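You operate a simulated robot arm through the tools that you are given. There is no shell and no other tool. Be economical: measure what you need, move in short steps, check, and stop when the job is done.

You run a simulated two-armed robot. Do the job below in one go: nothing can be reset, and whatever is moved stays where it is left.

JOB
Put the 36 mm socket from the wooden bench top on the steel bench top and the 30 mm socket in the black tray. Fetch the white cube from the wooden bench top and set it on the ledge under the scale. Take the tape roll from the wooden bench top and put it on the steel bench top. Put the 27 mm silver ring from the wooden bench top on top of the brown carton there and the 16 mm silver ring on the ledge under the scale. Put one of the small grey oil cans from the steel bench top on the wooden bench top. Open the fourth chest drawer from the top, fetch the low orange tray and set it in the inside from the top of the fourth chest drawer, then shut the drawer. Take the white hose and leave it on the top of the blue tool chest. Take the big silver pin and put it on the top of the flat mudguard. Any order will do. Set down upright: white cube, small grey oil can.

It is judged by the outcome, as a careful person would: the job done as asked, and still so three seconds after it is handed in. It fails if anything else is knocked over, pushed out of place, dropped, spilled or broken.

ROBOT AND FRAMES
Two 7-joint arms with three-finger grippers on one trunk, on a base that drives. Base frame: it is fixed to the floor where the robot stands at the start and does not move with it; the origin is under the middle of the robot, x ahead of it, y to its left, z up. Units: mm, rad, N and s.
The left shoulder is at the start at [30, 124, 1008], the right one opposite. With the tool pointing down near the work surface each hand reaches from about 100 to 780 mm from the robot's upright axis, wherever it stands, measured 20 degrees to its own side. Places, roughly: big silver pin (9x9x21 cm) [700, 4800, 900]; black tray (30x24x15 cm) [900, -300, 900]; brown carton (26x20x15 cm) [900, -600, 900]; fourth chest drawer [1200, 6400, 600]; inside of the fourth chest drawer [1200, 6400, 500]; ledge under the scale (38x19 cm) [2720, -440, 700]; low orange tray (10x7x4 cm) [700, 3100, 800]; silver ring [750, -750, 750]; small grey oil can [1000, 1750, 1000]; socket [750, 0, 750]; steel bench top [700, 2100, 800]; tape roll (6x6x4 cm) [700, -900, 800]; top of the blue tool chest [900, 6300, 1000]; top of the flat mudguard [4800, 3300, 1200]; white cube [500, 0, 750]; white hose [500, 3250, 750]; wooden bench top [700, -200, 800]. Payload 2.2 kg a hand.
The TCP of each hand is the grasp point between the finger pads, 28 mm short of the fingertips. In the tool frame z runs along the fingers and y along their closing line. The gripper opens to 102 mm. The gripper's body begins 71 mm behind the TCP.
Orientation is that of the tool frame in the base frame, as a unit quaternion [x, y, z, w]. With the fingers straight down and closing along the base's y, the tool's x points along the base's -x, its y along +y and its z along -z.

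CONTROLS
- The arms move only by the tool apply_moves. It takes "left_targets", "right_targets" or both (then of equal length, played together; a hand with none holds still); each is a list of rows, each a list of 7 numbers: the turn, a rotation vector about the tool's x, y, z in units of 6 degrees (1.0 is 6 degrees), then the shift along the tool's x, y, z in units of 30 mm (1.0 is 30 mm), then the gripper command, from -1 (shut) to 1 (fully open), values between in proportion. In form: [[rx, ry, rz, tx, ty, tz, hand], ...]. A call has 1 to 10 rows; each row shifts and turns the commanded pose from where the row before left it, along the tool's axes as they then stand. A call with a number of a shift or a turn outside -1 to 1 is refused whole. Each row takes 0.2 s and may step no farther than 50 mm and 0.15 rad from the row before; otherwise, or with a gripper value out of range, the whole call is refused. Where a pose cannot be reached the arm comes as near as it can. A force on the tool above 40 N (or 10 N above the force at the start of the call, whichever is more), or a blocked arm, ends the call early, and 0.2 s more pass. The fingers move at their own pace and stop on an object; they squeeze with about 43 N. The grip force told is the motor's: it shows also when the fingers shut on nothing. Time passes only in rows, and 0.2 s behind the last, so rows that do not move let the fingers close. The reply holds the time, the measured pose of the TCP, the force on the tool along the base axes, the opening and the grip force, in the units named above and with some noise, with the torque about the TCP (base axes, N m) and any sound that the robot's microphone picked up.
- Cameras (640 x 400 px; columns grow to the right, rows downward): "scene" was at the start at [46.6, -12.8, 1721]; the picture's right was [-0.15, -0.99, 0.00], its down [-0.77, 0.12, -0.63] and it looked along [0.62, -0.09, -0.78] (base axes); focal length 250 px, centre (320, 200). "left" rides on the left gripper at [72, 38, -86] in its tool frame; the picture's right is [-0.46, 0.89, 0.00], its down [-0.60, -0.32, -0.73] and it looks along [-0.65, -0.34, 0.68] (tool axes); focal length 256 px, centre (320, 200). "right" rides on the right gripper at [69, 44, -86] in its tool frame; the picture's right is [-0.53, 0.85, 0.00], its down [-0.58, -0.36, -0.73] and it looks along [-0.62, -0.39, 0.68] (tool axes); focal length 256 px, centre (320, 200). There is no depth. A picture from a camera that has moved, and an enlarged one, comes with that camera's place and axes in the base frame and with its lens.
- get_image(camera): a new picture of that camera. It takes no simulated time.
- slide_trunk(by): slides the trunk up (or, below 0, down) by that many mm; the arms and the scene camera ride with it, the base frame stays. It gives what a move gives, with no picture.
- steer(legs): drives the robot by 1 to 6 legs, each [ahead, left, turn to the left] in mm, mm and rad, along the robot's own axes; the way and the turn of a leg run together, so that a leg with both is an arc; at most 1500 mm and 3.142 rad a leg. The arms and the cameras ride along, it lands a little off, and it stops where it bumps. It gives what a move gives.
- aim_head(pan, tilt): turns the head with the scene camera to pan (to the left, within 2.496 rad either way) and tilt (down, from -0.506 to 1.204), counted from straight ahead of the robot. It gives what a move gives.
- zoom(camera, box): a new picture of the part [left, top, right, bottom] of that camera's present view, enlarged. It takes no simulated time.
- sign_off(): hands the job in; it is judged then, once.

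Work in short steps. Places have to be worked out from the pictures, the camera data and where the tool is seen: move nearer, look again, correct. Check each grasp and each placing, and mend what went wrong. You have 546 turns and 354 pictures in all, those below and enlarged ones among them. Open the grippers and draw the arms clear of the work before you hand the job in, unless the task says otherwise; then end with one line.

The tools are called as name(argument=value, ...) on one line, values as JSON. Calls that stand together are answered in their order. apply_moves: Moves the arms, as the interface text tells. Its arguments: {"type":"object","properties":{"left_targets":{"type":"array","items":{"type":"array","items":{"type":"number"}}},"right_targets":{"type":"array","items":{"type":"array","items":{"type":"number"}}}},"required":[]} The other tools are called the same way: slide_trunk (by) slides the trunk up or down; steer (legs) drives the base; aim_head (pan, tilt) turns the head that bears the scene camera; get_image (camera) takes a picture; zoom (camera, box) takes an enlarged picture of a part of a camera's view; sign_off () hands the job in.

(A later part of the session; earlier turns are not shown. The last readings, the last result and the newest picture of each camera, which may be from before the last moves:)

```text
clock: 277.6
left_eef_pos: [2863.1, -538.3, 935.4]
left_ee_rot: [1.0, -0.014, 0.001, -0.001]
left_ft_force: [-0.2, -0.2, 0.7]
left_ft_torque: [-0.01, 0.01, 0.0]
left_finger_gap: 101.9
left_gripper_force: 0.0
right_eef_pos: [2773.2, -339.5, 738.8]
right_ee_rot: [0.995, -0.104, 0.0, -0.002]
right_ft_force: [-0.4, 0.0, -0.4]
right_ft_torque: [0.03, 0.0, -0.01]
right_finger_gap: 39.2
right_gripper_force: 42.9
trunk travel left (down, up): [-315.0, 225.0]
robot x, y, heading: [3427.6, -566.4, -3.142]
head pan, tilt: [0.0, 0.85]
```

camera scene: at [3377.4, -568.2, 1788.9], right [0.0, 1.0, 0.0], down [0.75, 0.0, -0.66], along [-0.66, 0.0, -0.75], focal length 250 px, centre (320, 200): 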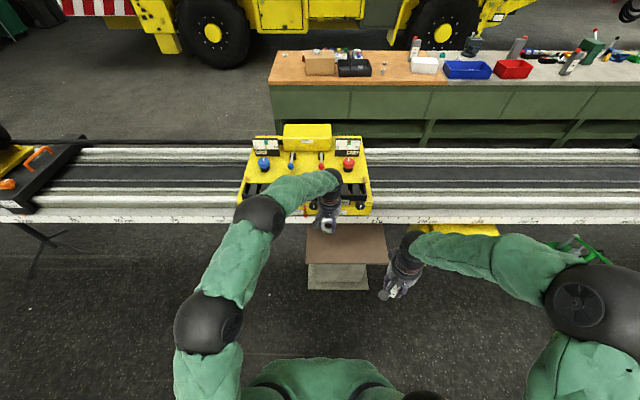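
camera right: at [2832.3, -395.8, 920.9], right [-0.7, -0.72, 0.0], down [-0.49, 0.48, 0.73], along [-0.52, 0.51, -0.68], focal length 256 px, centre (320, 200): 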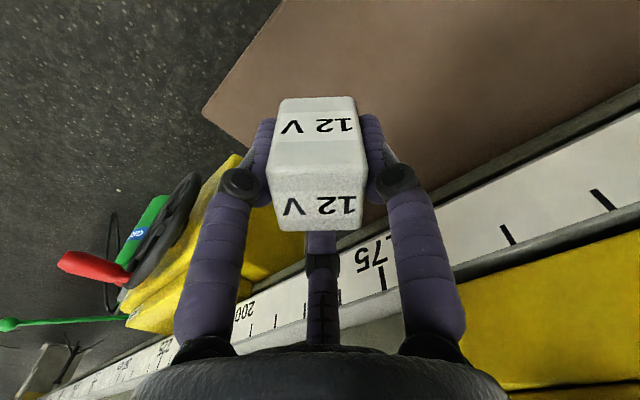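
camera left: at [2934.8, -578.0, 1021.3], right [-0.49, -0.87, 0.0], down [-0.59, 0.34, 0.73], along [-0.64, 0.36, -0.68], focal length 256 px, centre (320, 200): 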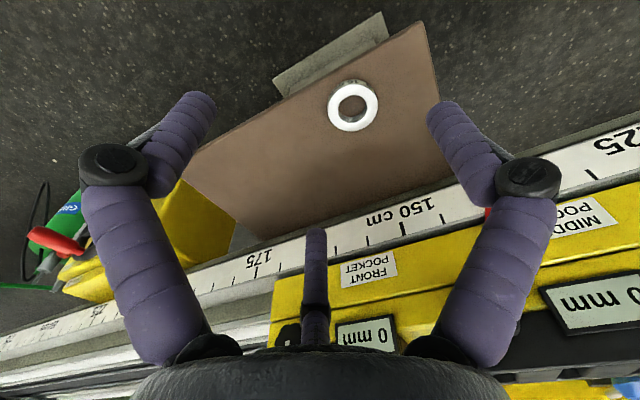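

apply_moves(right_targets=[[0, 0, 0, 0, 0, 0.1, -1]])

get_image(camera="right")

```text
clock: 278.0
left_eef_pos: [2863.5, -537.7, 934.5]
left_ee_rot: [1.0, -0.015, 0.001, -0.001]
left_ft_force: [0.2, 0.7, 0.4]
left_ft_torque: [-0.02, -0.01, 0.0]
left_finger_gap: 102.1
left_gripper_force: 0.1
right_eef_pos: [2774.1, -339.6, 736.0]
right_ee_rot: [0.995, -0.104, 0.001, -0.001]
right_ft_force: [0.0, 0.0, -0.8]
right_ft_torque: [0.03, 0.02, -0.01]
right_finger_gap: 39.1
right_gripper_force: 42.2
trunk travel left (down, up): [-315.0, 225.0]
robot x, y, heading: [3426.2, -570.4, -3.135]
head pan, tilt: [0.0, 0.85]
```

```text
219 pictures are left
camera right: at [2831.9, -396.4, 822.9], right [-0.7, -0.72, 0.0], down [-0.49, 0.47, 0.73], along [-0.52, 0.51, -0.68], focal length 256 px, centre (320, 200)
```

right: 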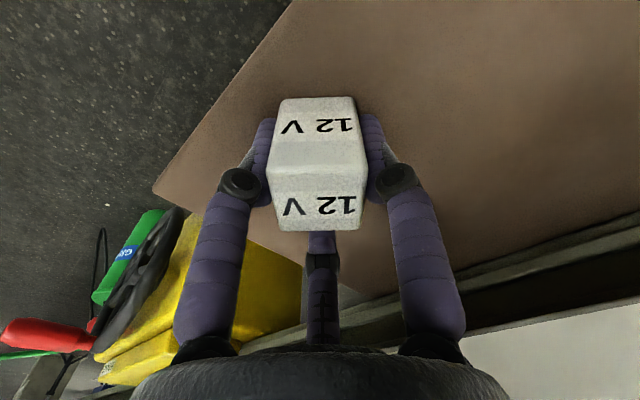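

apply_moves(right_targets=[[0, 0, 0, 0, 0, 0.1, -1], [0, 0, 0, 0, 0, 0.1, -1]])

```text
clock: 278.6
left_eef_pos: [2866.2, -539.0, 936.9]
left_ee_rot: [1.0, -0.015, -0.001, 0.0]
left_ft_force: [0.3, 0.5, -0.6]
left_ft_torque: [-0.04, 0.0, -0.05]
left_finger_gap: 102.2
left_gripper_force: 0.1
right_eef_pos: [2773.0, -340.5, 736.9]
right_ee_rot: [0.994, -0.105, -0.002, -0.002]
right_ft_force: [13.8, -2.8, 37.3]
right_ft_torque: [-0.23, -1.09, 0.27]
right_finger_gap: 39.2
right_gripper_force: 42.9
trunk travel left (down, up): [-315.0, 225.0]
robot x, y, heading: [3425.1, -566.7, -3.137]
head pan, tilt: [0.0, 0.85]
```

Contact. Back off 2 mm and release gently.

apply_moves(right_targets=[[0, 0, 0, 0, 0, -0.1, -1], [0, 0, 0, 0, 0, 0, -0.1], [0, 0, 0, 0, 0, 0, 1], [0, 0, 0, 0, 0, 0, 1], [0, 0, 0, 0, 0, -0.8, 1], [0, 0, 0, 0.2, 0, -1, 1], [0, 0, 0, 0.5, 0, -1, 1], [0, 0, 0, 0.5, 0, -1, 1], [0, 0, 0, 0.5, 0, -1, 1], [0, 0, 0, 0.5, 0, -1, 1]])

get_image(camera="right")

```text
clock: 280.8
left_eef_pos: [2864.1, -539.7, 935.6]
left_ee_rot: [1.0, -0.015, 0.0, 0.0]
left_ft_force: [-0.9, -0.7, 0.5]
left_ft_torque: [0.0, -0.01, 0.01]
left_finger_gap: 101.7
left_gripper_force: 0.1
right_eef_pos: [2837.9, -355.0, 909.8]
right_ee_rot: [0.995, -0.104, 0.0, 0.0]
right_ft_force: [0.1, 0.4, -0.1]
right_ft_torque: [0.0, 0.03, 0.0]
right_finger_gap: 101.9
right_gripper_force: 0.0
trunk travel left (down, up): [-315.0, 225.0]
robot x, y, heading: [3427.8, -566.0, -3.138]
head pan, tilt: [0.0, 0.85]
```

```text
218 pictures are left
camera right: at [2895.9, -410.7, 996.4], right [-0.7, -0.72, 0.0], down [-0.49, 0.47, 0.73], along [-0.52, 0.51, -0.68], focal length 256 px, centre (320, 200)
```

right: 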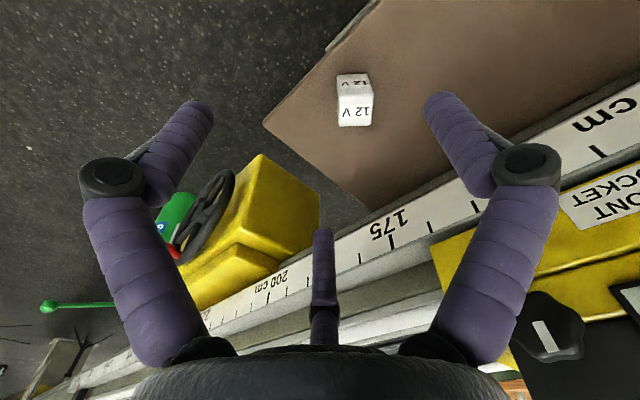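

Cube and ring are both on the ledge. Retract both arms, back off, and drive along the far side toward +y.

apply_moves(left_targets=[[0, 0, 0, 0.8, 0, -0.9, 1], [0, 0, 0, 0.8, 0, -0.9, 1], [0, 0, 0, 0.8, 0, -0.9, 1], [0, 0, 0, 0.8, 0, -0.9, 1], [0, 0, 0, 0.8, 0, -0.9, 1], [0, 0, 0, 0.8, 0, 0, 1]], right_targets=[[0, 0, 0, 0.8, 0, -0.9, 1], [0, 0, 0, 0.8, 0, -0.9, 1], [0, 0, 0, 0.8, 0, -0.9, 1], [0, 0, 0, 0.8, 0, -0.9, 1], [0, 0, 0, 0.8, 0, -0.9, 1], [0, 0, 0.8, 0.8, 0, 0, 1]])

get_image(camera="scene")

steer(legs=[[-120, 0, 0], [0, -1400, 0], [0, -1000, 0]])

aim_head(pan=-2.2, tilt=0.35)

get_image(camera="scene")

```text
clock: 282.2
left_eef_pos: [3003.3, -546.7, 1071.2]
left_ee_rot: [1.0, -0.014, 0.0, 0.001]
left_ft_force: [1.1, 0.2, 0.2]
left_ft_torque: [0.0, 0.0, 0.04]
left_finger_gap: 101.7
left_gripper_force: 0.1
right_eef_pos: [2979.7, -383.3, 1045.4]
right_ee_rot: [0.989, -0.147, 0.0, 0.0]
right_ft_force: [0.0, 0.2, 0.5]
right_ft_torque: [0.01, 0.01, 0.0]
right_finger_gap: 102.0
right_gripper_force: 0.1
trunk travel left (down, up): [-315.0, 225.0]
robot x, y, heading: [3425.0, -567.2, -3.138]
head pan, tilt: [0.0, 0.85]
```

```text
217 pictures are left
camera scene: at [3380.3, -568.9, 1789.0], right [0.0, 1.0, 0.0], down [0.75, 0.0, -0.66], along [-0.66, 0.0, -0.75], focal length 250 px, centre (320, 200)
```

scene: 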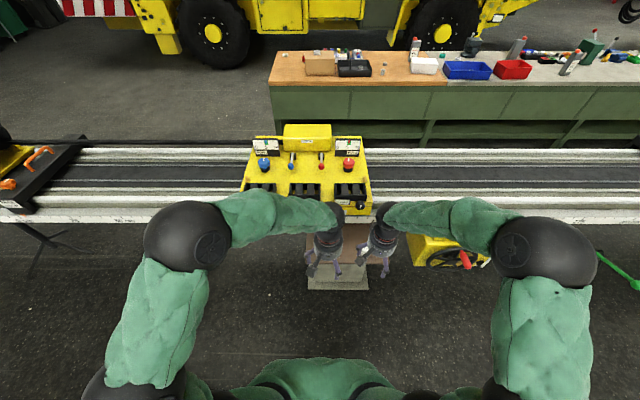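

```text
clock: 295.1
left_eef_pos: [3128.0, 1932.7, 1072.2]
left_ee_rot: [1.0, -0.015, 0.001, 0.001]
left_ft_force: [0.1, 0.0, 0.3]
left_ft_torque: [-0.02, -0.02, 0.01]
left_finger_gap: 101.8
left_gripper_force: 0.1
right_eef_pos: [3102.9, 2093.4, 1044.4]
right_ee_rot: [0.989, -0.147, 0.0, -0.001]
right_ft_force: [0.2, 0.0, 0.1]
right_ft_torque: [-0.01, 0.0, -0.01]
right_finger_gap: 102.2
right_gripper_force: 0.0
trunk travel left (down, up): [-315.0, 225.0]
robot x, y, heading: [3554.7, 1906.8, -3.147]
head pan, tilt: [0.0, 0.85]
```

```text
clock: 297.2
left_eef_pos: [3126.9, 1931.6, 1070.5]
left_ee_rot: [1.0, -0.016, 0.0, 0.0]
left_ft_force: [-0.8, -0.6, 0.9]
left_ft_torque: [0.0, -0.02, -0.01]
left_finger_gap: 101.7
left_gripper_force: 0.1
right_eef_pos: [3103.4, 2094.1, 1044.6]
right_ee_rot: [0.989, -0.146, 0.0, 0.0]
right_ft_force: [0.4, -0.4, 0.5]
right_ft_torque: [-0.04, 0.01, -0.03]
right_finger_gap: 102.0
right_gripper_force: 0.0
trunk travel left (down, up): [-315.0, 225.0]
robot x, y, heading: [3551.4, 1909.6, -3.14]
head pan, tilt: [-2.201, 0.351]
```

```text
216 pictures are left
camera scene: at [3636.3, 1982.9, 1832.6], right [0.81, -0.59, 0.0], down [-0.2, -0.28, -0.94], along [0.55, 0.76, -0.34], focal length 250 px, centre (320, 200)
```

scene: 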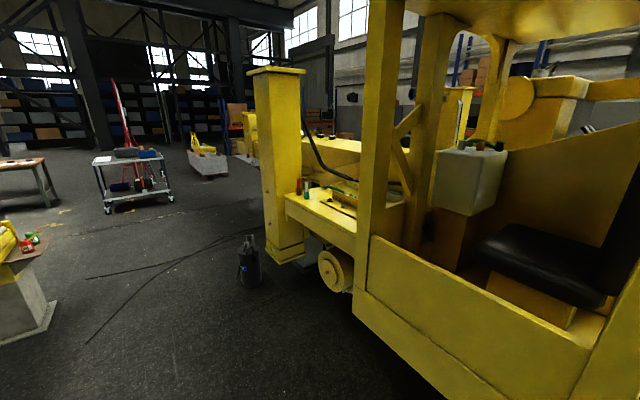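

The flat mudguard with small bottles is at ≈[4650,3270]. I zoom on it and on the floor near the left end of the beam, where cables lie.

zoom(camera="scene", box=[250, 130, 450, 290])

aim_head(pan=-1.5, tilt=0.35)

get_image(camera="scene")

```text
2.50 times, centred on (350, 210) of scene
camera zoom: at [3636.3, 1982.9, 1832.6], right [0.81, -0.59, 0.0], down [-0.2, -0.28, -0.94], along [0.55, 0.76, -0.34], focal length 624 px, centre (245, 175)
```

zoom: 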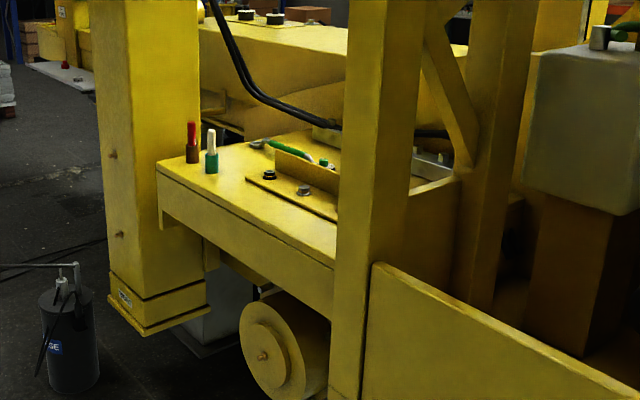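

```text
clock: 298.2
left_eef_pos: [3127.8, 1930.7, 1071.9]
left_ee_rot: [1.0, -0.016, 0.0, 0.0]
left_ft_force: [0.2, 0.2, 0.3]
left_ft_torque: [-0.03, 0.0, -0.02]
left_finger_gap: 102.0
left_gripper_force: 0.0
right_eef_pos: [3103.6, 2094.4, 1045.8]
right_ee_rot: [0.989, -0.147, 0.0, -0.001]
right_ft_force: [-0.8, 0.3, 0.3]
right_ft_torque: [0.0, 0.0, -0.02]
right_finger_gap: 102.1
right_gripper_force: 0.0
trunk travel left (down, up): [-315.0, 225.0]
robot x, y, heading: [3553.6, 1907.8, -3.138]
head pan, tilt: [-1.499, 0.351]
```

```text
214 pictures are left
camera scene: at [3574.9, 2000.5, 1832.6], right [1.0, 0.07, 0.0], down [0.02, -0.34, -0.94], along [-0.07, 0.94, -0.34], focal length 250 px, centre (320, 200)
```

scene: 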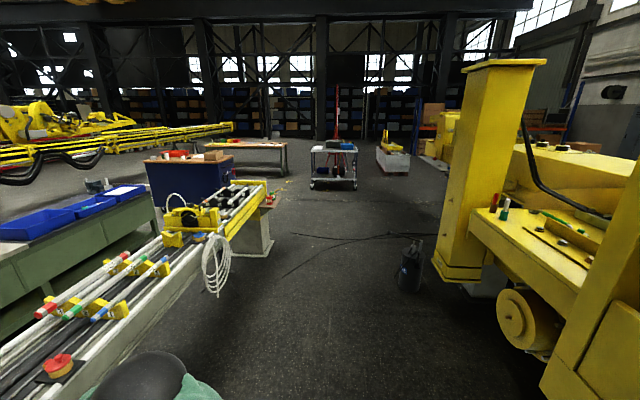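

zoom(camera="scene", box=[230, 170, 450, 300])

```text
2.91 times, centred on (340, 235) of scene
camera zoom: at [3574.9, 2000.5, 1832.6], right [1.0, 0.07, 0.0], down [0.02, -0.34, -0.94], along [-0.07, 0.94, -0.34], focal length 726 px, centre (262, 98)
```

zoom: 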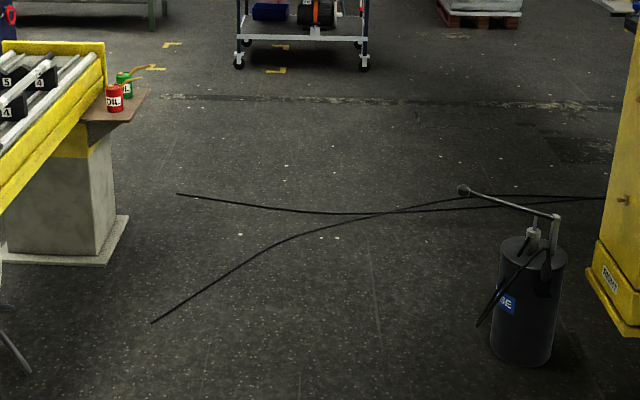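

Thin cables lie across that left passage; I'd rather not drive over them, so I return round the right end the way I came.

steer(legs=[[0, 1480, 0], [0, 1480, 0], [0, 1480, 0]])

steer(legs=[[0, 1490, 0]])

```text
clock: 319.5
left_eef_pos: [3287.6, -2556.3, 1070.9]
left_ee_rot: [0.999, 0.032, 0.001, 0.0]
left_ft_force: [-0.2, 0.1, -0.8]
left_ft_torque: [0.02, 0.01, 0.02]
left_finger_gap: 101.9
left_gripper_force: 0.1
right_eef_pos: [3249.0, -2395.7, 1045.6]
right_ee_rot: [0.995, -0.099, 0.0, 0.0]
right_ft_force: [0.3, 0.3, -0.7]
right_ft_torque: [0.04, 0.0, 0.0]
right_finger_gap: 102.0
right_gripper_force: 0.0
trunk travel left (down, up): [-315.0, 225.0]
robot x, y, heading: [3708.4, -2537.8, -3.041]
head pan, tilt: [-1.499, 0.351]
```

```text
clock: 326.7
left_eef_pos: [3427.1, -4004.7, 1070.9]
left_ee_rot: [1.0, 0.03, 0.0, 0.0]
left_ft_force: [0.3, 0.1, 0.3]
left_ft_torque: [0.02, 0.0, -0.03]
left_finger_gap: 101.7
left_gripper_force: 0.1
right_eef_pos: [3388.2, -3844.6, 1045.8]
right_ee_rot: [0.995, -0.101, -0.001, -0.001]
right_ft_force: [-0.3, -0.6, 0.6]
right_ft_torque: [-0.02, -0.01, -0.02]
right_finger_gap: 101.9
right_gripper_force: 0.1
trunk travel left (down, up): [-315.0, 225.0]
robot x, y, heading: [3851.2, -3992.7, -3.048]
head pan, tilt: [-1.499, 0.351]
```

steer(legs=[[0, 0, -0.094], [1370, 0, 0], [1370, 0, 0]])

aim_head(pan=-0.4, tilt=0.4)

get_image(camera="scene")

```text
clock: 340.5
left_eef_pos: [705.1, -3989.5, 1070.5]
left_ee_rot: [1.0, -0.004, 0.002, -0.001]
left_ft_force: [-0.6, -0.4, -0.6]
left_ft_torque: [0.0, -0.01, 0.0]
left_finger_gap: 102.1
left_gripper_force: 0.0
right_eef_pos: [675.9, -3828.5, 1044.5]
right_ee_rot: [0.991, -0.136, 0.0, -0.001]
right_ft_force: [-1.0, -0.4, -0.9]
right_ft_torque: [-0.03, 0.0, -0.01]
right_finger_gap: 102.0
right_gripper_force: 0.1
trunk travel left (down, up): [-315.0, 225.0]
robot x, y, heading: [1130.1, -4007.9, -3.122]
head pan, tilt: [-1.499, 0.351]
```

```text
clock: 341.8
left_eef_pos: [704.8, -3991.0, 1070.4]
left_ee_rot: [1.0, -0.005, 0.0, 0.0]
left_ft_force: [-0.8, -0.3, -0.2]
left_ft_torque: [0.0, 0.03, 0.06]
left_finger_gap: 102.1
left_gripper_force: 0.0
right_eef_pos: [677.2, -3829.2, 1044.6]
right_ee_rot: [0.991, -0.135, 0.0, -0.001]
right_ft_force: [-0.8, 0.0, -0.2]
right_ft_torque: [0.0, -0.04, 0.0]
right_finger_gap: 102.2
right_gripper_force: 0.0
trunk travel left (down, up): [-315.0, 225.0]
robot x, y, heading: [1129.8, -4001.6, -3.124]
head pan, tilt: [-0.4, 0.4]
```

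```text
212 pictures are left
camera scene: at [1072.7, -3970.4, 1828.1], right [0.37, 0.93, 0.0], down [0.36, -0.14, -0.92], along [-0.86, 0.34, -0.39], focal length 250 px, centre (320, 200)
```

scene: 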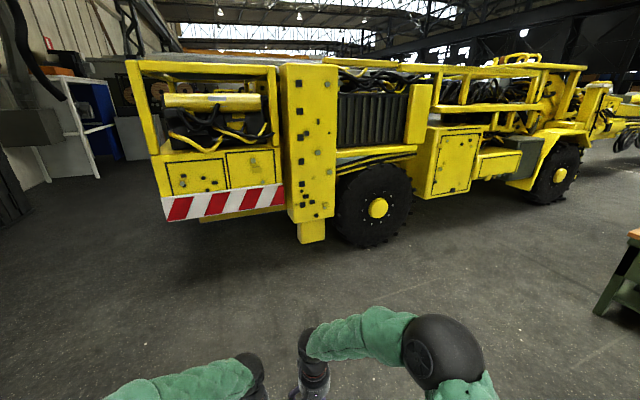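

The corridor in front of the benches (x≈−350) is free. Drive there, turn to face +y, and drive up along the benches.

steer(legs=[[1480, 0, -0.02], [0, 0, -1.57], [1400, 0, 0], [1400, 0, 0]])

aim_head(pan=0.0, tilt=0.4)

get_image(camera="scene")

```text
clock: 366.3
left_eef_pos: [-132.0, -793.8, 1072.4]
left_ee_rot: [-0.661, 0.751, 0.0, 0.0]
left_ft_force: [0.7, -0.7, -0.2]
left_ft_torque: [0.0, -0.03, 0.02]
left_finger_gap: 101.8
left_gripper_force: 0.1
right_eef_pos: [31.5, -785.2, 1045.1]
right_ee_rot: [-0.557, 0.83, -0.001, 0.001]
right_ft_force: [0.1, 0.1, 0.0]
right_ft_torque: [-0.01, 0.01, 0.01]
right_finger_gap: 101.7
right_gripper_force: 0.0
trunk travel left (down, up): [-315.0, 225.0]
robot x, y, heading: [-195.7, -1213.5, 1.476]
head pan, tilt: [-0.4, 0.4]
```

```text
clock: 367.2
left_eef_pos: [-133.2, -794.8, 1071.7]
left_ee_rot: [-0.661, 0.75, -0.001, -0.001]
left_ft_force: [-0.1, 0.1, -0.3]
left_ft_torque: [0.01, 0.03, -0.01]
left_finger_gap: 102.1
left_gripper_force: 0.0
right_eef_pos: [33.1, -785.9, 1044.7]
right_ee_rot: [-0.556, 0.831, -0.001, 0.0]
right_ft_force: [0.3, -0.4, -0.6]
right_ft_torque: [0.0, 0.02, 0.01]
right_finger_gap: 101.8
right_gripper_force: 0.0
trunk travel left (down, up): [-315.0, 225.0]
robot x, y, heading: [-193.5, -1214.4, 1.475]
head pan, tilt: [0.0, 0.4]
```

```text
211 pictures are left
camera scene: at [-188.4, -1151.7, 1828.1], right [1.0, -0.1, 0.0], down [-0.04, -0.39, -0.92], along [0.09, 0.92, -0.39], focal length 250 px, centre (320, 200)
```

scene: 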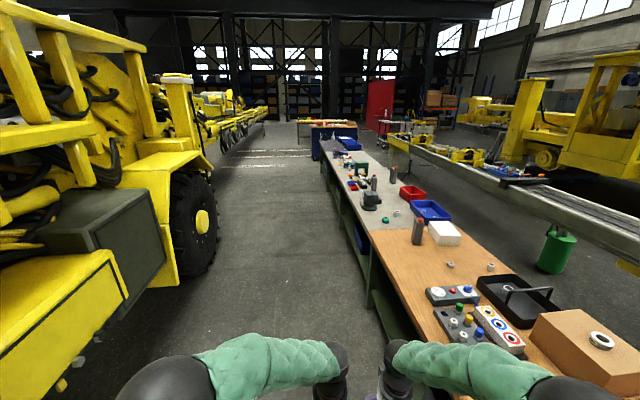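

steer(legs=[[0, 0, 0.12], [1400, 0, 0], [0, 0, 0.03], [1400, 0, 0]])

get_image(camera="scene")

```text
clock: 381.6
left_eef_pos: [-205.1, 1990.5, 1071.6]
left_ee_rot: [-0.695, 0.719, -0.001, -0.001]
left_ft_force: [-0.6, 0.4, -0.5]
left_ft_torque: [0.0, 0.01, -0.02]
left_finger_gap: 101.7
left_gripper_force: 0.1
right_eef_pos: [-42.6, 2015.5, 1045.2]
right_ee_rot: [-0.594, 0.804, -0.001, 0.001]
right_ft_force: [-0.2, 0.5, -0.4]
right_ft_torque: [0.0, 0.0, 0.04]
right_finger_gap: 101.9
right_gripper_force: 0.0
trunk travel left (down, up): [-315.0, 225.0]
robot x, y, heading: [-229.6, 1568.4, 1.569]
head pan, tilt: [0.0, 0.4]
```

```text
210 pictures are left
camera scene: at [-227.4, 1630.3, 1828.1], right [1.0, 0.0, 0.0], down [0.0, -0.39, -0.92], along [0.0, 0.92, -0.39], focal length 250 px, centre (320, 200)
```

scene: 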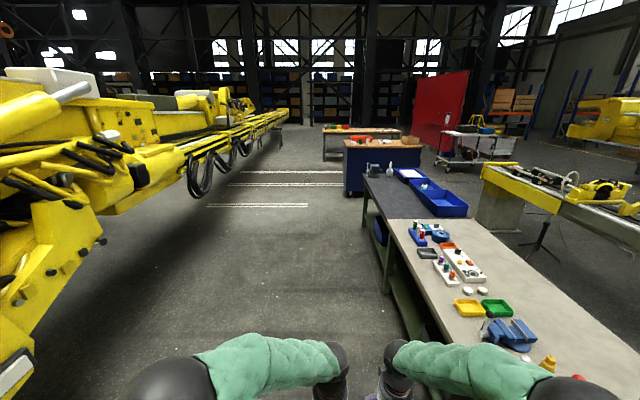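

Continue 1400 mm, then face the steel bench.

steer(legs=[[1400, 0, 0], [0, 0, -1.57]])

aim_head(pan=0.0, tilt=0.85)

get_image(camera="scene")

```text
clock: 392.4
left_eef_pos: [197.3, 2961.1, 1071.3]
left_ee_rot: [0.005, 1.0, 0.0, -0.001]
left_ft_force: [0.3, 0.1, -0.5]
left_ft_torque: [0.02, 0.01, -0.01]
left_finger_gap: 102.0
left_gripper_force: 0.1
right_eef_pos: [223.2, 2799.2, 1044.5]
right_ee_rot: [0.136, 0.991, -0.001, -0.001]
right_ft_force: [0.5, -0.9, 0.3]
right_ft_torque: [-0.01, -0.02, 0.0]
right_finger_gap: 101.8
right_gripper_force: 0.0
trunk travel left (down, up): [-315.0, 225.0]
robot x, y, heading: [-228.1, 2974.9, 0.018]
head pan, tilt: [0.0, 0.4]
```

```text
clock: 393.3
left_eef_pos: [198.0, 2961.3, 1071.3]
left_ee_rot: [0.005, 1.0, 0.001, -0.001]
left_ft_force: [-0.2, -0.4, -0.9]
left_ft_torque: [0.0, 0.03, 0.0]
left_finger_gap: 102.2
left_gripper_force: 0.0
right_eef_pos: [225.0, 2798.3, 1045.7]
right_ee_rot: [0.136, 0.991, -0.001, -0.001]
right_ft_force: [0.3, -0.8, 0.2]
right_ft_torque: [0.01, 0.03, 0.0]
right_finger_gap: 102.0
right_gripper_force: 0.1
trunk travel left (down, up): [-315.0, 225.0]
robot x, y, heading: [-229.7, 2978.1, 0.021]
head pan, tilt: [0.0, 0.85]
```

```text
209 pictures are left
camera scene: at [-176.8, 2974.6, 1789.0], right [0.02, -1.0, 0.0], down [-0.75, -0.02, -0.66], along [0.66, 0.01, -0.75], focal length 250 px, centre (320, 200)
```

scene: 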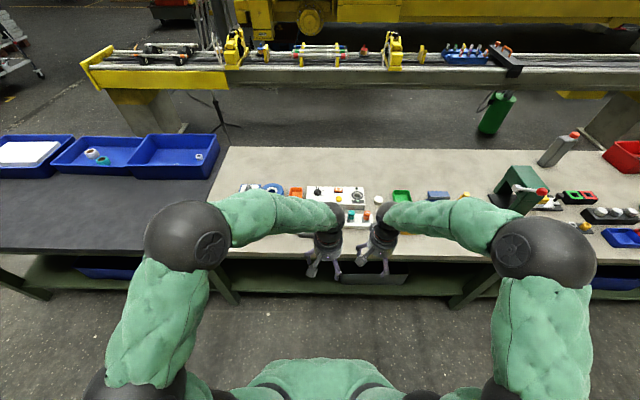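

zoom(camera="scene", box=[220, 150, 480, 260])

get_image(camera="left")

```text
2.46 times, centred on (350, 205) of scene
camera zoom: at [-176.8, 2974.6, 1789.0], right [0.02, -1.0, 0.0], down [-0.75, -0.02, -0.66], along [0.66, 0.01, -0.75], focal length 614 px, centre (246, 188)
```

zoom: 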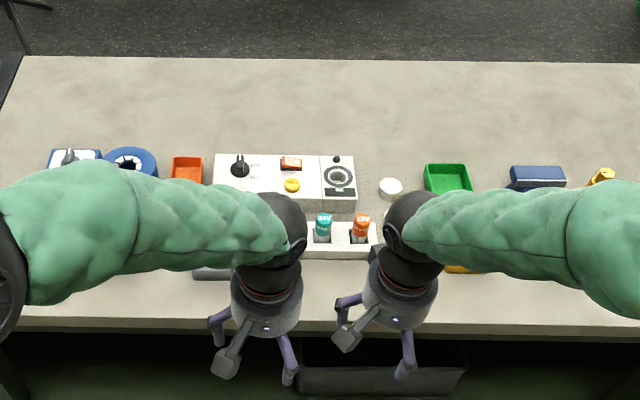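

```text
207 pictures are left
camera left: at [124.3, 2999.1, 1156.5], right [0.47, 0.88, 0.0], down [0.6, -0.32, 0.73], along [0.64, -0.35, -0.68], focal length 256 px, centre (320, 200)
```

left: 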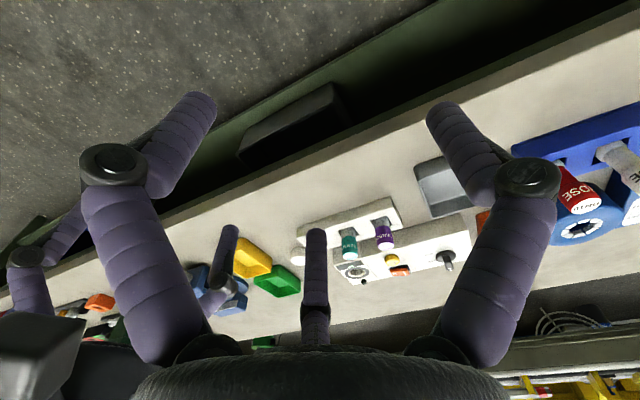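

Orange tray at ≈[724,3115]; to its left is a blue rack with pieces labelled "HOSE". I drive nearer and spread the arms for a clear look.

apply_moves(left_targets=[[0, 0, 0, 0, 0.9, -0.6, 1], [0, 0, 0, 0, 0.9, -0.6, 1], [0, 0, 0, 0, 0.9, -0.6, 1], [0, 0, 0, 0, 0.9, -0.6, 1], [0, 0, 0, 0, 0.9, 0, 1], [0, 0, 0, 0, 0.9, 0, 1], [0, 0, 0, 0, 0.9, 0, 1], [0, 0, 0, 0, 0.9, 0, 1]], right_targets=[[0, 0, -1, 0, -0.9, -0.6, 1], [0, 0, -1, 0, -0.9, -0.6, 1], [0, 0, -0.6, 0, -0.9, -0.6, 1], [0, 0, 0, 0, -0.9, -0.6, 1], [0, 0, 0, 0, -0.9, 0, 1], [0, 0, 0, 0, -0.9, 0, 1], [0, 0, 0, 0, -0.9, 0, 1], [0, 0, 0, 0, -0.9, 0, 1]])

steer(legs=[[300, 230, -0.02]])

aim_head(pan=0.0, tilt=1.0)

get_image(camera="scene")

zoom(camera="scene", box=[200, 100, 440, 250])

```text
clock: 395.1
left_eef_pos: [197.5, 3179.2, 1145.9]
left_ee_rot: [0.005, 1.0, -0.001, -0.001]
left_ft_force: [-1.6, -0.2, 0.0]
left_ft_torque: [-0.02, -0.02, -0.02]
left_finger_gap: 102.0
left_gripper_force: 0.0
right_eef_pos: [209.3, 2583.7, 1116.6]
right_ee_rot: [0.001, 1.0, 0.0, 0.001]
right_ft_force: [0.4, 0.3, 1.0]
right_ft_torque: [0.0, 0.0, -0.01]
right_finger_gap: 102.1
right_gripper_force: 0.1
trunk travel left (down, up): [-315.0, 225.0]
robot x, y, heading: [-224.7, 2976.1, 0.021]
head pan, tilt: [0.0, 0.85]
```

```text
clock: 397.5
left_eef_pos: [496.7, 3405.8, 1145.6]
left_ee_rot: [0.014, 1.0, -0.001, -0.001]
left_ft_force: [-0.3, 1.2, -0.4]
left_ft_torque: [0.0, 0.03, 0.01]
left_finger_gap: 102.3
left_gripper_force: 0.0
right_eef_pos: [498.0, 2813.4, 1116.6]
right_ee_rot: [0.01, 1.0, -0.001, -0.001]
right_ft_force: [0.0, 0.0, -0.5]
right_ft_torque: [-0.03, 0.05, 0.03]
right_finger_gap: 102.0
right_gripper_force: 0.0
trunk travel left (down, up): [-315.0, 225.0]
robot x, y, heading: [69.6, 3213.4, 0.003]
head pan, tilt: [0.0, 0.85]
```

```text
clock: 398.2
left_eef_pos: [495.4, 3405.4, 1146.9]
left_ee_rot: [0.014, 1.0, -0.001, 0.0]
left_ft_force: [-0.4, -0.2, 0.0]
left_ft_torque: [0.0, -0.01, -0.04]
left_finger_gap: 102.0
left_gripper_force: 0.0
right_eef_pos: [498.2, 2812.0, 1118.1]
right_ee_rot: [0.009, 1.0, -0.001, 0.0]
right_ft_force: [-0.6, 0.6, 0.6]
right_ft_torque: [-0.01, -0.02, 0.01]
right_finger_gap: 101.7
right_gripper_force: 0.0
trunk travel left (down, up): [-315.0, 225.0]
robot x, y, heading: [64.7, 3207.2, 0.001]
head pan, tilt: [0.0, 1.0]
```

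```text
206 pictures are left
camera scene: at [108.7, 3208.6, 1777.9], right [0.0, -1.0, 0.0], down [-0.84, 0.0, -0.54], along [0.54, 0.0, -0.84], focal length 250 px, centre (320, 200)
```

scene: 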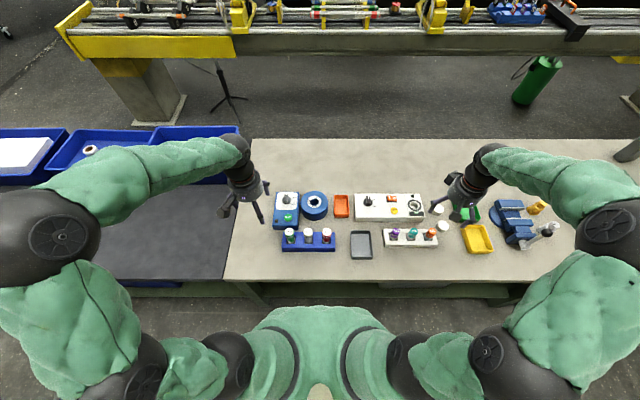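

```text
2.67 times, centred on (320, 175) of scene
camera zoom: at [108.7, 3208.6, 1777.9], right [0.0, -1.0, 0.0], down [-0.84, 0.0, -0.54], along [0.54, 0.0, -0.84], focal length 666 px, centre (320, 267)
```

zoom: 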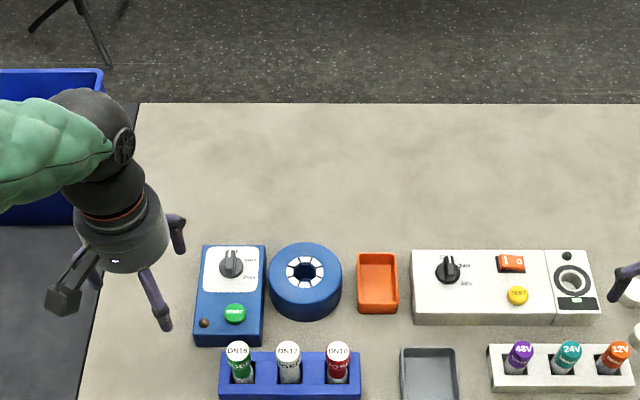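

The white hose (DN12) is the middle peg in the blue rack (≈[525,3255]); the orange tray at ≈[688,3112] has little side clearance, so I'll pinch its near wall with one finger inside. Right hand: turn 30° and hover above the near wall.

apply_moves(right_targets=[[0, 0, -1, 0, 0.5, 0, 1], [0, 0, -1, 0, 0.5, 0, 1], [0, 0, -1, 0, 0.5, 0, 1], [0, 0, -1, 0, 0.5, 0, 1], [0, 0, -1, 0, 0.5, 0, 1], [0, 0, 0, -0.9, 0.6, 0.3, 1], [0, 0, 0, -0.9, 0.6, 0.3, 1], [0, 0, 0, -0.9, 0.6, 0.3, 1], [0, 0, 0, -0.9, 0.6, 0.3, 1], [0, 0, 0, -0.9, 0.6, 0.3, 0]])

get_image(camera="right")

```text
clock: 400.4
left_eef_pos: [496.5, 3405.3, 1145.5]
left_ee_rot: [0.013, 1.0, -0.001, 0.0]
left_ft_force: [-0.1, 0.5, -0.2]
left_ft_torque: [-0.03, 0.04, 0.02]
left_finger_gap: 101.9
left_gripper_force: 0.1
right_eef_pos: [560.1, 3026.5, 1073.2]
right_ee_rot: [-0.248, 0.969, -0.001, 0.0]
right_ft_force: [0.8, -0.1, 0.1]
right_ft_torque: [-0.02, 0.03, -0.01]
right_finger_gap: 50.8
right_gripper_force: 0.1
trunk travel left (down, up): [-315.0, 225.0]
robot x, y, heading: [65.5, 3210.6, 0.005]
head pan, tilt: [0.0, 1.0]
```

```text
204 pictures are left
camera right: at [478.8, 3033.8, 1159.0], right [0.06, 1.0, 0.0], down [0.68, -0.04, 0.73], along [0.73, -0.05, -0.68], focal length 256 px, centre (320, 200)
```

right: 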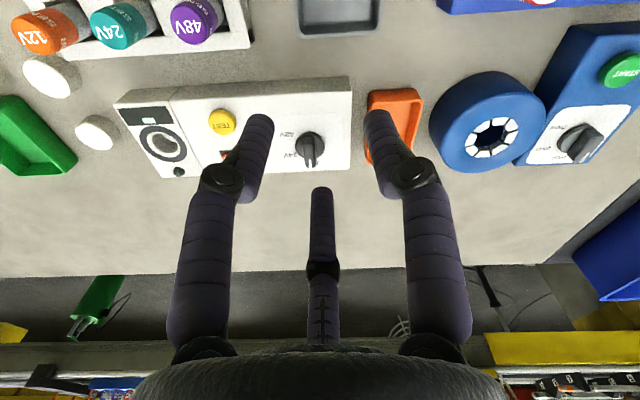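

Tray rim: near edge x≈626, y 3081–3153. I move the half-closed hand over the near wall.

apply_moves(right_targets=[[0, 0, 0, -0.55, 0.27, 0.9, 0], [0, 0, 0, -0.55, 0.27, 0.9, 0], [0, 0, 0, -0.55, 0.27, 0.9, 0], [0, 0, 0, -0.55, 0.27, 0.9, 0], [0, 0, 0, -0.55, 0.27, 0.9, 0], [0, 0, 0, -0.55, 0.27, 0.9, 0]])

get_image(camera="right")

```text
clock: 401.8
left_eef_pos: [496.6, 3406.8, 1146.3]
left_ee_rot: [0.014, 1.0, 0.0, -0.001]
left_ft_force: [0.2, -0.4, 0.7]
left_ft_torque: [-0.02, 0.02, 0.02]
left_finger_gap: 102.0
left_gripper_force: 0.0
right_eef_pos: [623.7, 3118.3, 908.6]
right_ee_rot: [-0.248, 0.969, -0.002, -0.001]
right_ft_force: [0.9, 0.5, 1.1]
right_ft_torque: [-0.01, 0.05, 0.02]
right_finger_gap: 50.9
right_gripper_force: 0.1
trunk travel left (down, up): [-315.0, 225.0]
robot x, y, heading: [69.2, 3211.2, 0.004]
head pan, tilt: [0.0, 1.0]
```

```text
203 pictures are left
camera right: at [542.6, 3124.8, 995.8], right [0.06, 1.0, 0.0], down [0.68, -0.04, 0.73], along [0.73, -0.05, -0.68], focal length 256 px, centre (320, 200)
```

right: 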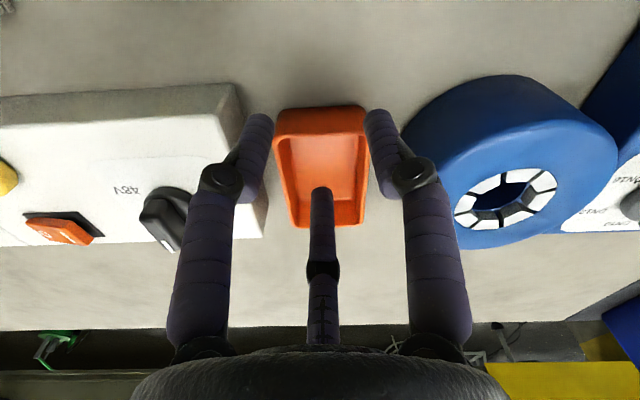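

Two fingers are outside the near wall, one above the tray's inside. Descend 45 mm and close.

apply_moves(right_targets=[[0, 0, 0, 0, 0, 0.8, 0], [0, 0, 0, 0, 0, 0.65, 0], [0, 0, 0, 0, 0, 0, -1], [0, 0, 0, 0, 0, 0, -1], [0, 0, 0, 0, 0, 0, -1]])

get_image(camera="right")

```text
clock: 403.0
left_eef_pos: [495.7, 3405.7, 1145.0]
left_ee_rot: [0.014, 1.0, 0.0, -0.001]
left_ft_force: [-0.3, -0.1, 0.3]
left_ft_torque: [0.0, 0.05, -0.01]
left_finger_gap: 101.8
left_gripper_force: 0.0
right_eef_pos: [623.6, 3117.1, 866.6]
right_ee_rot: [-0.25, 0.968, -0.001, 0.0]
right_ft_force: [0.7, 0.3, 1.0]
right_ft_torque: [-0.01, -0.13, -0.03]
right_finger_gap: 8.7
right_gripper_force: 36.5
trunk travel left (down, up): [-315.0, 225.0]
robot x, y, heading: [69.1, 3208.5, 0.004]
head pan, tilt: [0.0, 1.0]
```

```text
202 pictures are left
camera right: at [541.5, 3123.4, 952.4], right [0.06, 1.0, 0.0], down [0.68, -0.04, 0.73], along [0.73, -0.04, -0.68], focal length 256 px, centre (320, 200)
```

right: 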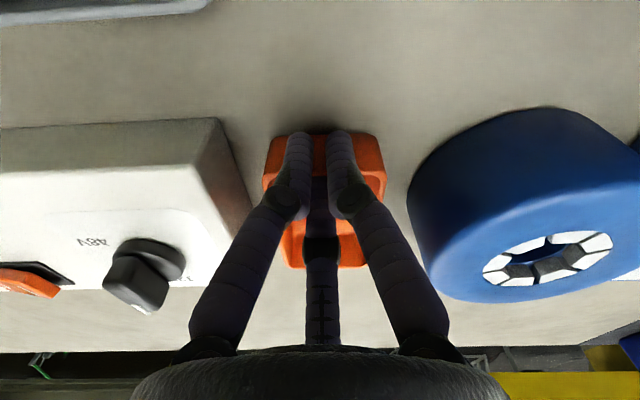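

Gap 8.7 mm with force — the wall is pinched. Lift slowly and check.

apply_moves(right_targets=[[0, 0, 0, 0, 0, -0.5, -1], [0, 0, 0, 0, 0, -0.8, -1], [0, 0, 0, 0, 0, -1, -1], [0, 0, 0, 0, 0, -1, -1], [0, 0, 0, 0, 0, -1, -1]])

get_image(camera="right")

zoom(camera="scene", box=[240, 120, 440, 250])

```text
clock: 404.2
left_eef_pos: [495.0, 3405.8, 1145.9]
left_ee_rot: [0.014, 1.0, 0.0, 0.0]
left_ft_force: [-0.2, 0.3, 0.3]
left_ft_torque: [0.0, 0.0, 0.01]
left_finger_gap: 102.1
left_gripper_force: 0.1
right_eef_pos: [620.6, 3117.8, 995.7]
right_ee_rot: [-0.25, 0.968, -0.001, -0.001]
right_ft_force: [0.3, 0.7, -1.8]
right_ft_torque: [0.0, 0.05, -0.04]
right_finger_gap: 8.6
right_gripper_force: 36.1
trunk travel left (down, up): [-315.0, 225.0]
robot x, y, heading: [69.5, 3208.5, 0.002]
head pan, tilt: [0.0, 1.0]
```

```text
201 pictures are left
camera right: at [539.2, 3123.9, 1082.4], right [0.06, 1.0, 0.0], down [0.68, -0.04, 0.73], along [0.73, -0.04, -0.68], focal length 256 px, centre (320, 200)
```

right: 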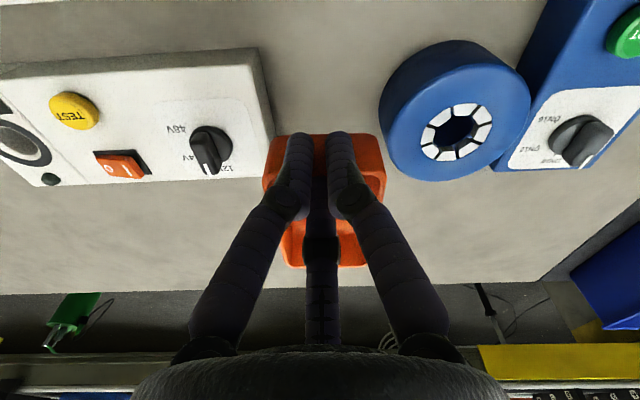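

```text
3.08 times, centred on (340, 185) of scene
camera zoom: at [108.1, 3208.9, 1777.9], right [0.0, -1.0, 0.0], down [-0.84, 0.0, -0.54], along [0.54, 0.0, -0.84], focal length 768 px, centre (258, 246)
```

zoom: 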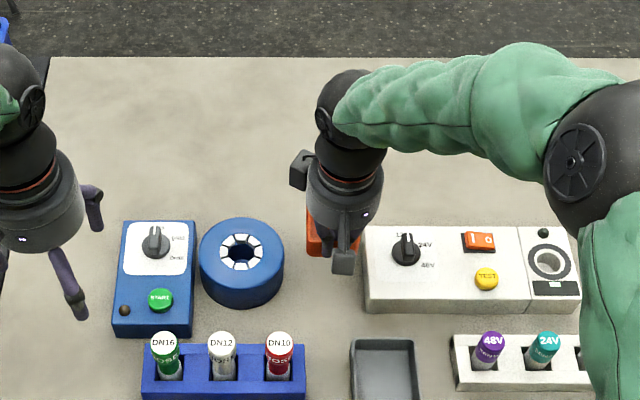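

Tray held level. I raise and pull back the right hand, and bring the left hand over the white hose (half open).

apply_moves(left_targets=[[0, 0, 0, 0, -0.7, 0.2, 0.3], [0, 0, 0, 0, -0.7, 0.2, 0.3], [0, 0, 0, 0, -0.7, 0.2, 0.3], [0, 0, 0, -0.1, -0.7, 0.2, 0.3], [0, 0, 0, -0.2, -0.7, 0.2, 0.3], [0, 0, 0, -0.2, -0.7, 0.2, 0.3], [0, 0, 0, -0.2, -0.7, 0.3, 0.3]], right_targets=[[0, 0, 0, 0, 0, -1, -1], [0, 0, 0, 0, 0, -1, -1], [0, 0, 0, 0.9, 0, -1, -1], [0, 0, 0, 0.9, -0.4, -1, -1], [0, 0, 0, 0.9, -0.6, 0, -1], [0, 0, 0, 0.9, -0.6, 0, -1], [0, 0, 0, 0.9, -0.6, 0, -1]])

get_image(camera="left")

```text
clock: 405.8
left_eef_pos: [511.3, 3257.4, 1099.5]
left_ee_rot: [0.014, 1.0, 0.0, -0.001]
left_ft_force: [0.2, 0.7, -1.3]
left_ft_torque: [0.05, 0.04, -0.01]
left_finger_gap: 66.3
left_gripper_force: 0.0
right_eef_pos: [537.9, 2994.0, 1116.3]
right_ee_rot: [-0.249, 0.968, 0.0, 0.0]
right_ft_force: [0.0, -0.4, -1.2]
right_ft_torque: [0.0, 0.03, -0.02]
right_finger_gap: 8.7
right_gripper_force: 36.6
trunk travel left (down, up): [-315.0, 225.0]
robot x, y, heading: [69.9, 3211.1, 0.006]
head pan, tilt: [0.0, 1.0]
```

```text
199 pictures are left
camera left: at [439.5, 3297.1, 1184.0], right [0.49, 0.87, 0.0], down [0.6, -0.33, 0.73], along [0.64, -0.36, -0.68], focal length 256 px, centre (320, 200)
```

left: 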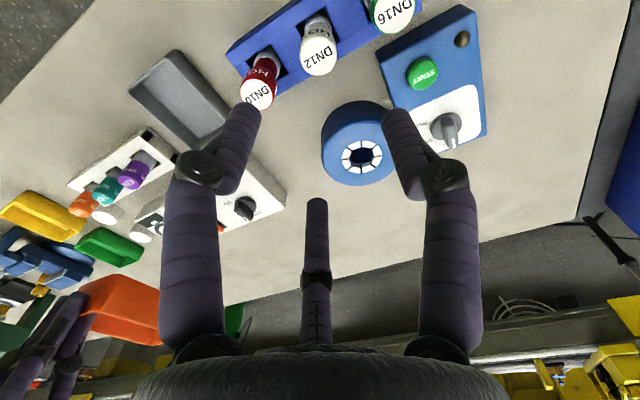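

TCP is nearly above the white hose (top ≈ z 940). Descend 120 mm and look.

apply_moves(left_targets=[[0, 0, 0, 0, 0, 1, 0.3], [0, 0, 0, 0, 0, 1, 0.3], [0, 0, 0, 0, 0, 1, 0.3]])

get_image(camera="left")

```text
clock: 406.6
left_eef_pos: [511.9, 3258.5, 1010.2]
left_ee_rot: [0.014, 1.0, 0.0, -0.001]
left_ft_force: [-0.3, -0.2, -0.3]
left_ft_torque: [-0.02, 0.02, -0.01]
left_finger_gap: 66.2
left_gripper_force: 0.1
right_eef_pos: [537.3, 2994.8, 1116.1]
right_ee_rot: [-0.251, 0.968, -0.001, 0.0]
right_ft_force: [0.8, 0.6, -0.9]
right_ft_torque: [-0.06, 0.09, -0.01]
right_finger_gap: 8.3
right_gripper_force: 36.5
trunk travel left (down, up): [-315.0, 225.0]
robot x, y, heading: [68.9, 3210.7, 0.003]
head pan, tilt: [0.0, 1.0]
```

```text
198 pictures are left
camera left: at [440.1, 3298.7, 1094.4], right [0.49, 0.87, 0.0], down [0.6, -0.33, 0.73], along [0.64, -0.36, -0.68], focal length 256 px, centre (320, 200)
```

left: 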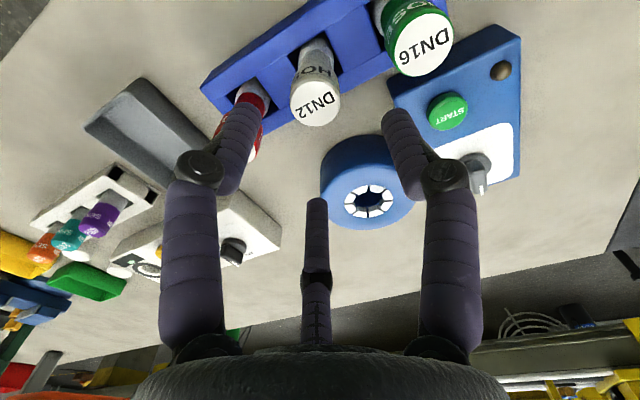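

Hose top at [511,3255,923], ~35 mm thick. I turn the wrist 30° to keep the fingers off the neighbours, narrow the opening and descend.

apply_moves(left_targets=[[0, 0, -1, 0, 0, 0, 0.05], [0, 0, -1, 0, 0, 0, 0.05], [0, 0, -1, 0, 0, 0, 0.05], [0, 0, -1, 0, 0, 0, 0.05], [0, 0, -1, 0, 0, 0, 0.05], [0, 0, 0, 0, -0.1, 0.8, 0.05]])

get_image(camera="left")

```text
clock: 408.0
left_eef_pos: [514.4, 3255.2, 985.7]
left_ee_rot: [-0.247, 0.969, 0.0, -0.002]
left_ft_force: [0.1, 0.3, 0.3]
left_ft_torque: [0.01, -0.01, 0.02]
left_finger_gap: 53.3
left_gripper_force: 0.0
right_eef_pos: [537.8, 2994.1, 1116.1]
right_ee_rot: [-0.249, 0.969, -0.001, 0.0]
right_ft_force: [0.1, -1.0, -1.6]
right_ft_torque: [-0.02, 0.06, -0.03]
right_finger_gap: 8.6
right_gripper_force: 36.6
trunk travel left (down, up): [-315.0, 225.0]
robot x, y, heading: [67.5, 3210.3, -0.001]
head pan, tilt: [0.0, 1.0]
```

```text
197 pictures are left
camera left: at [431.8, 3253.1, 1071.8], right [-0.01, 1.0, 0.0], down [0.68, 0.01, 0.73], along [0.73, 0.01, -0.68], focal length 256 px, centre (320, 200)
```

left: 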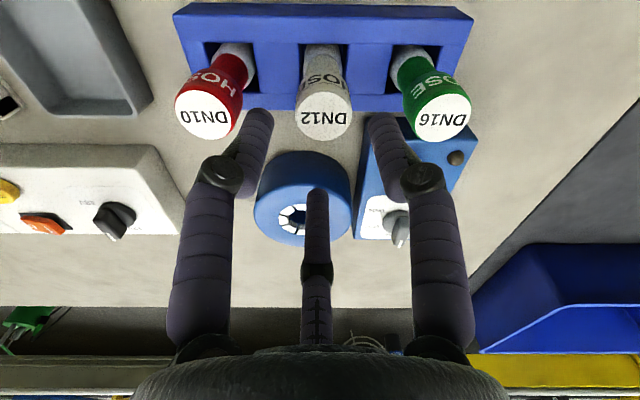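

Well aligned. Down 58 mm and close.

apply_moves(left_targets=[[0, 0, 0, 0.1, 0, 0.9, 0.05], [0, 0, 0, 0, 0, 0.9, 0.05]])

get_image(camera="left")

```text
clock: 408.6
left_eef_pos: [511.2, 3254.1, 930.4]
left_ee_rot: [-0.246, 0.969, -0.001, -0.001]
left_ft_force: [0.5, 0.2, -0.1]
left_ft_torque: [0.01, 0.01, 0.02]
left_finger_gap: 53.8
left_gripper_force: 0.0
right_eef_pos: [537.2, 2995.1, 1115.3]
right_ee_rot: [-0.25, 0.968, -0.001, -0.001]
right_ft_force: [-0.7, 0.3, -0.9]
right_ft_torque: [-0.02, 0.06, -0.01]
right_finger_gap: 8.6
right_gripper_force: 36.6
trunk travel left (down, up): [-315.0, 225.0]
robot x, y, heading: [68.0, 3210.8, 0.003]
head pan, tilt: [0.0, 1.0]
```

```text
196 pictures are left
camera left: at [428.4, 3253.3, 1016.1], right [-0.01, 1.0, 0.0], down [0.68, 0.01, 0.73], along [0.73, 0.01, -0.68], focal length 256 px, centre (320, 200)
```

left: 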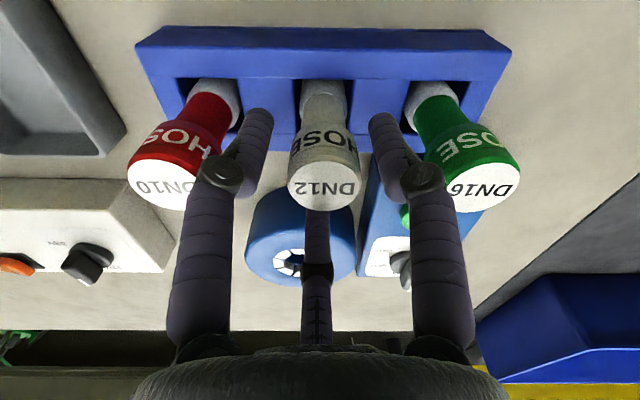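

apply_moves(left_targets=[[0, 0, 0, 0, 0, 0.4, 0.05], [0, 0, 0, 0, 0, 0, -1], [0, 0, 0, 0, 0, 0, -1], [0, 0, 0, 0, 0, 0, -1]])

apply_moves(left_targets=[[0, 0, 0, 0, 0, -0.6, -1], [0, 0, 0, 0, 0, -0.8, -1], [0, 0, 0, 0, 0, -0.8, -1], [0, 0, 0, 0, 0, -0.9, -1], [0, 0, 0, 0, 0, -0.9, -1]])

get_image(camera="left")

```text
clock: 409.6
left_eef_pos: [511.5, 3252.8, 917.4]
left_ee_rot: [-0.245, 0.97, 0.001, -0.001]
left_ft_force: [0.0, -0.7, 0.0]
left_ft_torque: [0.04, 0.01, 0.04]
left_finger_gap: 32.4
left_gripper_force: 43.0
right_eef_pos: [536.9, 2994.4, 1115.5]
right_ee_rot: [-0.249, 0.969, -0.002, 0.0]
right_ft_force: [0.2, -0.6, -1.4]
right_ft_torque: [-0.01, 0.06, -0.01]
right_finger_gap: 8.4
right_gripper_force: 36.6
trunk travel left (down, up): [-315.0, 225.0]
robot x, y, heading: [68.3, 3211.7, 0.001]
head pan, tilt: [0.0, 1.0]
```

```text
clock: 410.8
left_eef_pos: [508.9, 3252.4, 1042.7]
left_ee_rot: [-0.245, 0.969, 0.0, -0.001]
left_ft_force: [-0.6, 0.4, -3.3]
left_ft_torque: [0.0, 0.01, 0.0]
left_finger_gap: 32.6
left_gripper_force: 42.9
right_eef_pos: [535.4, 2993.5, 1117.0]
right_ee_rot: [-0.249, 0.969, 0.0, 0.0]
right_ft_force: [-1.1, 0.3, -1.7]
right_ft_torque: [0.0, 0.03, 0.01]
right_finger_gap: 8.8
right_gripper_force: 36.0
trunk travel left (down, up): [-315.0, 225.0]
robot x, y, heading: [67.6, 3207.1, 0.009]
head pan, tilt: [0.0, 1.0]
```

```text
195 pictures are left
camera left: at [426.5, 3252.3, 1126.3], right [-0.01, 1.0, 0.0], down [0.68, 0.01, 0.73], along [0.73, 0.01, -0.68], focal length 256 px, centre (320, 200)
```

left: 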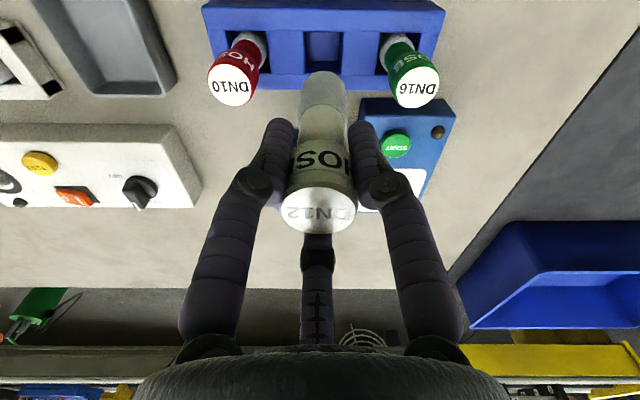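

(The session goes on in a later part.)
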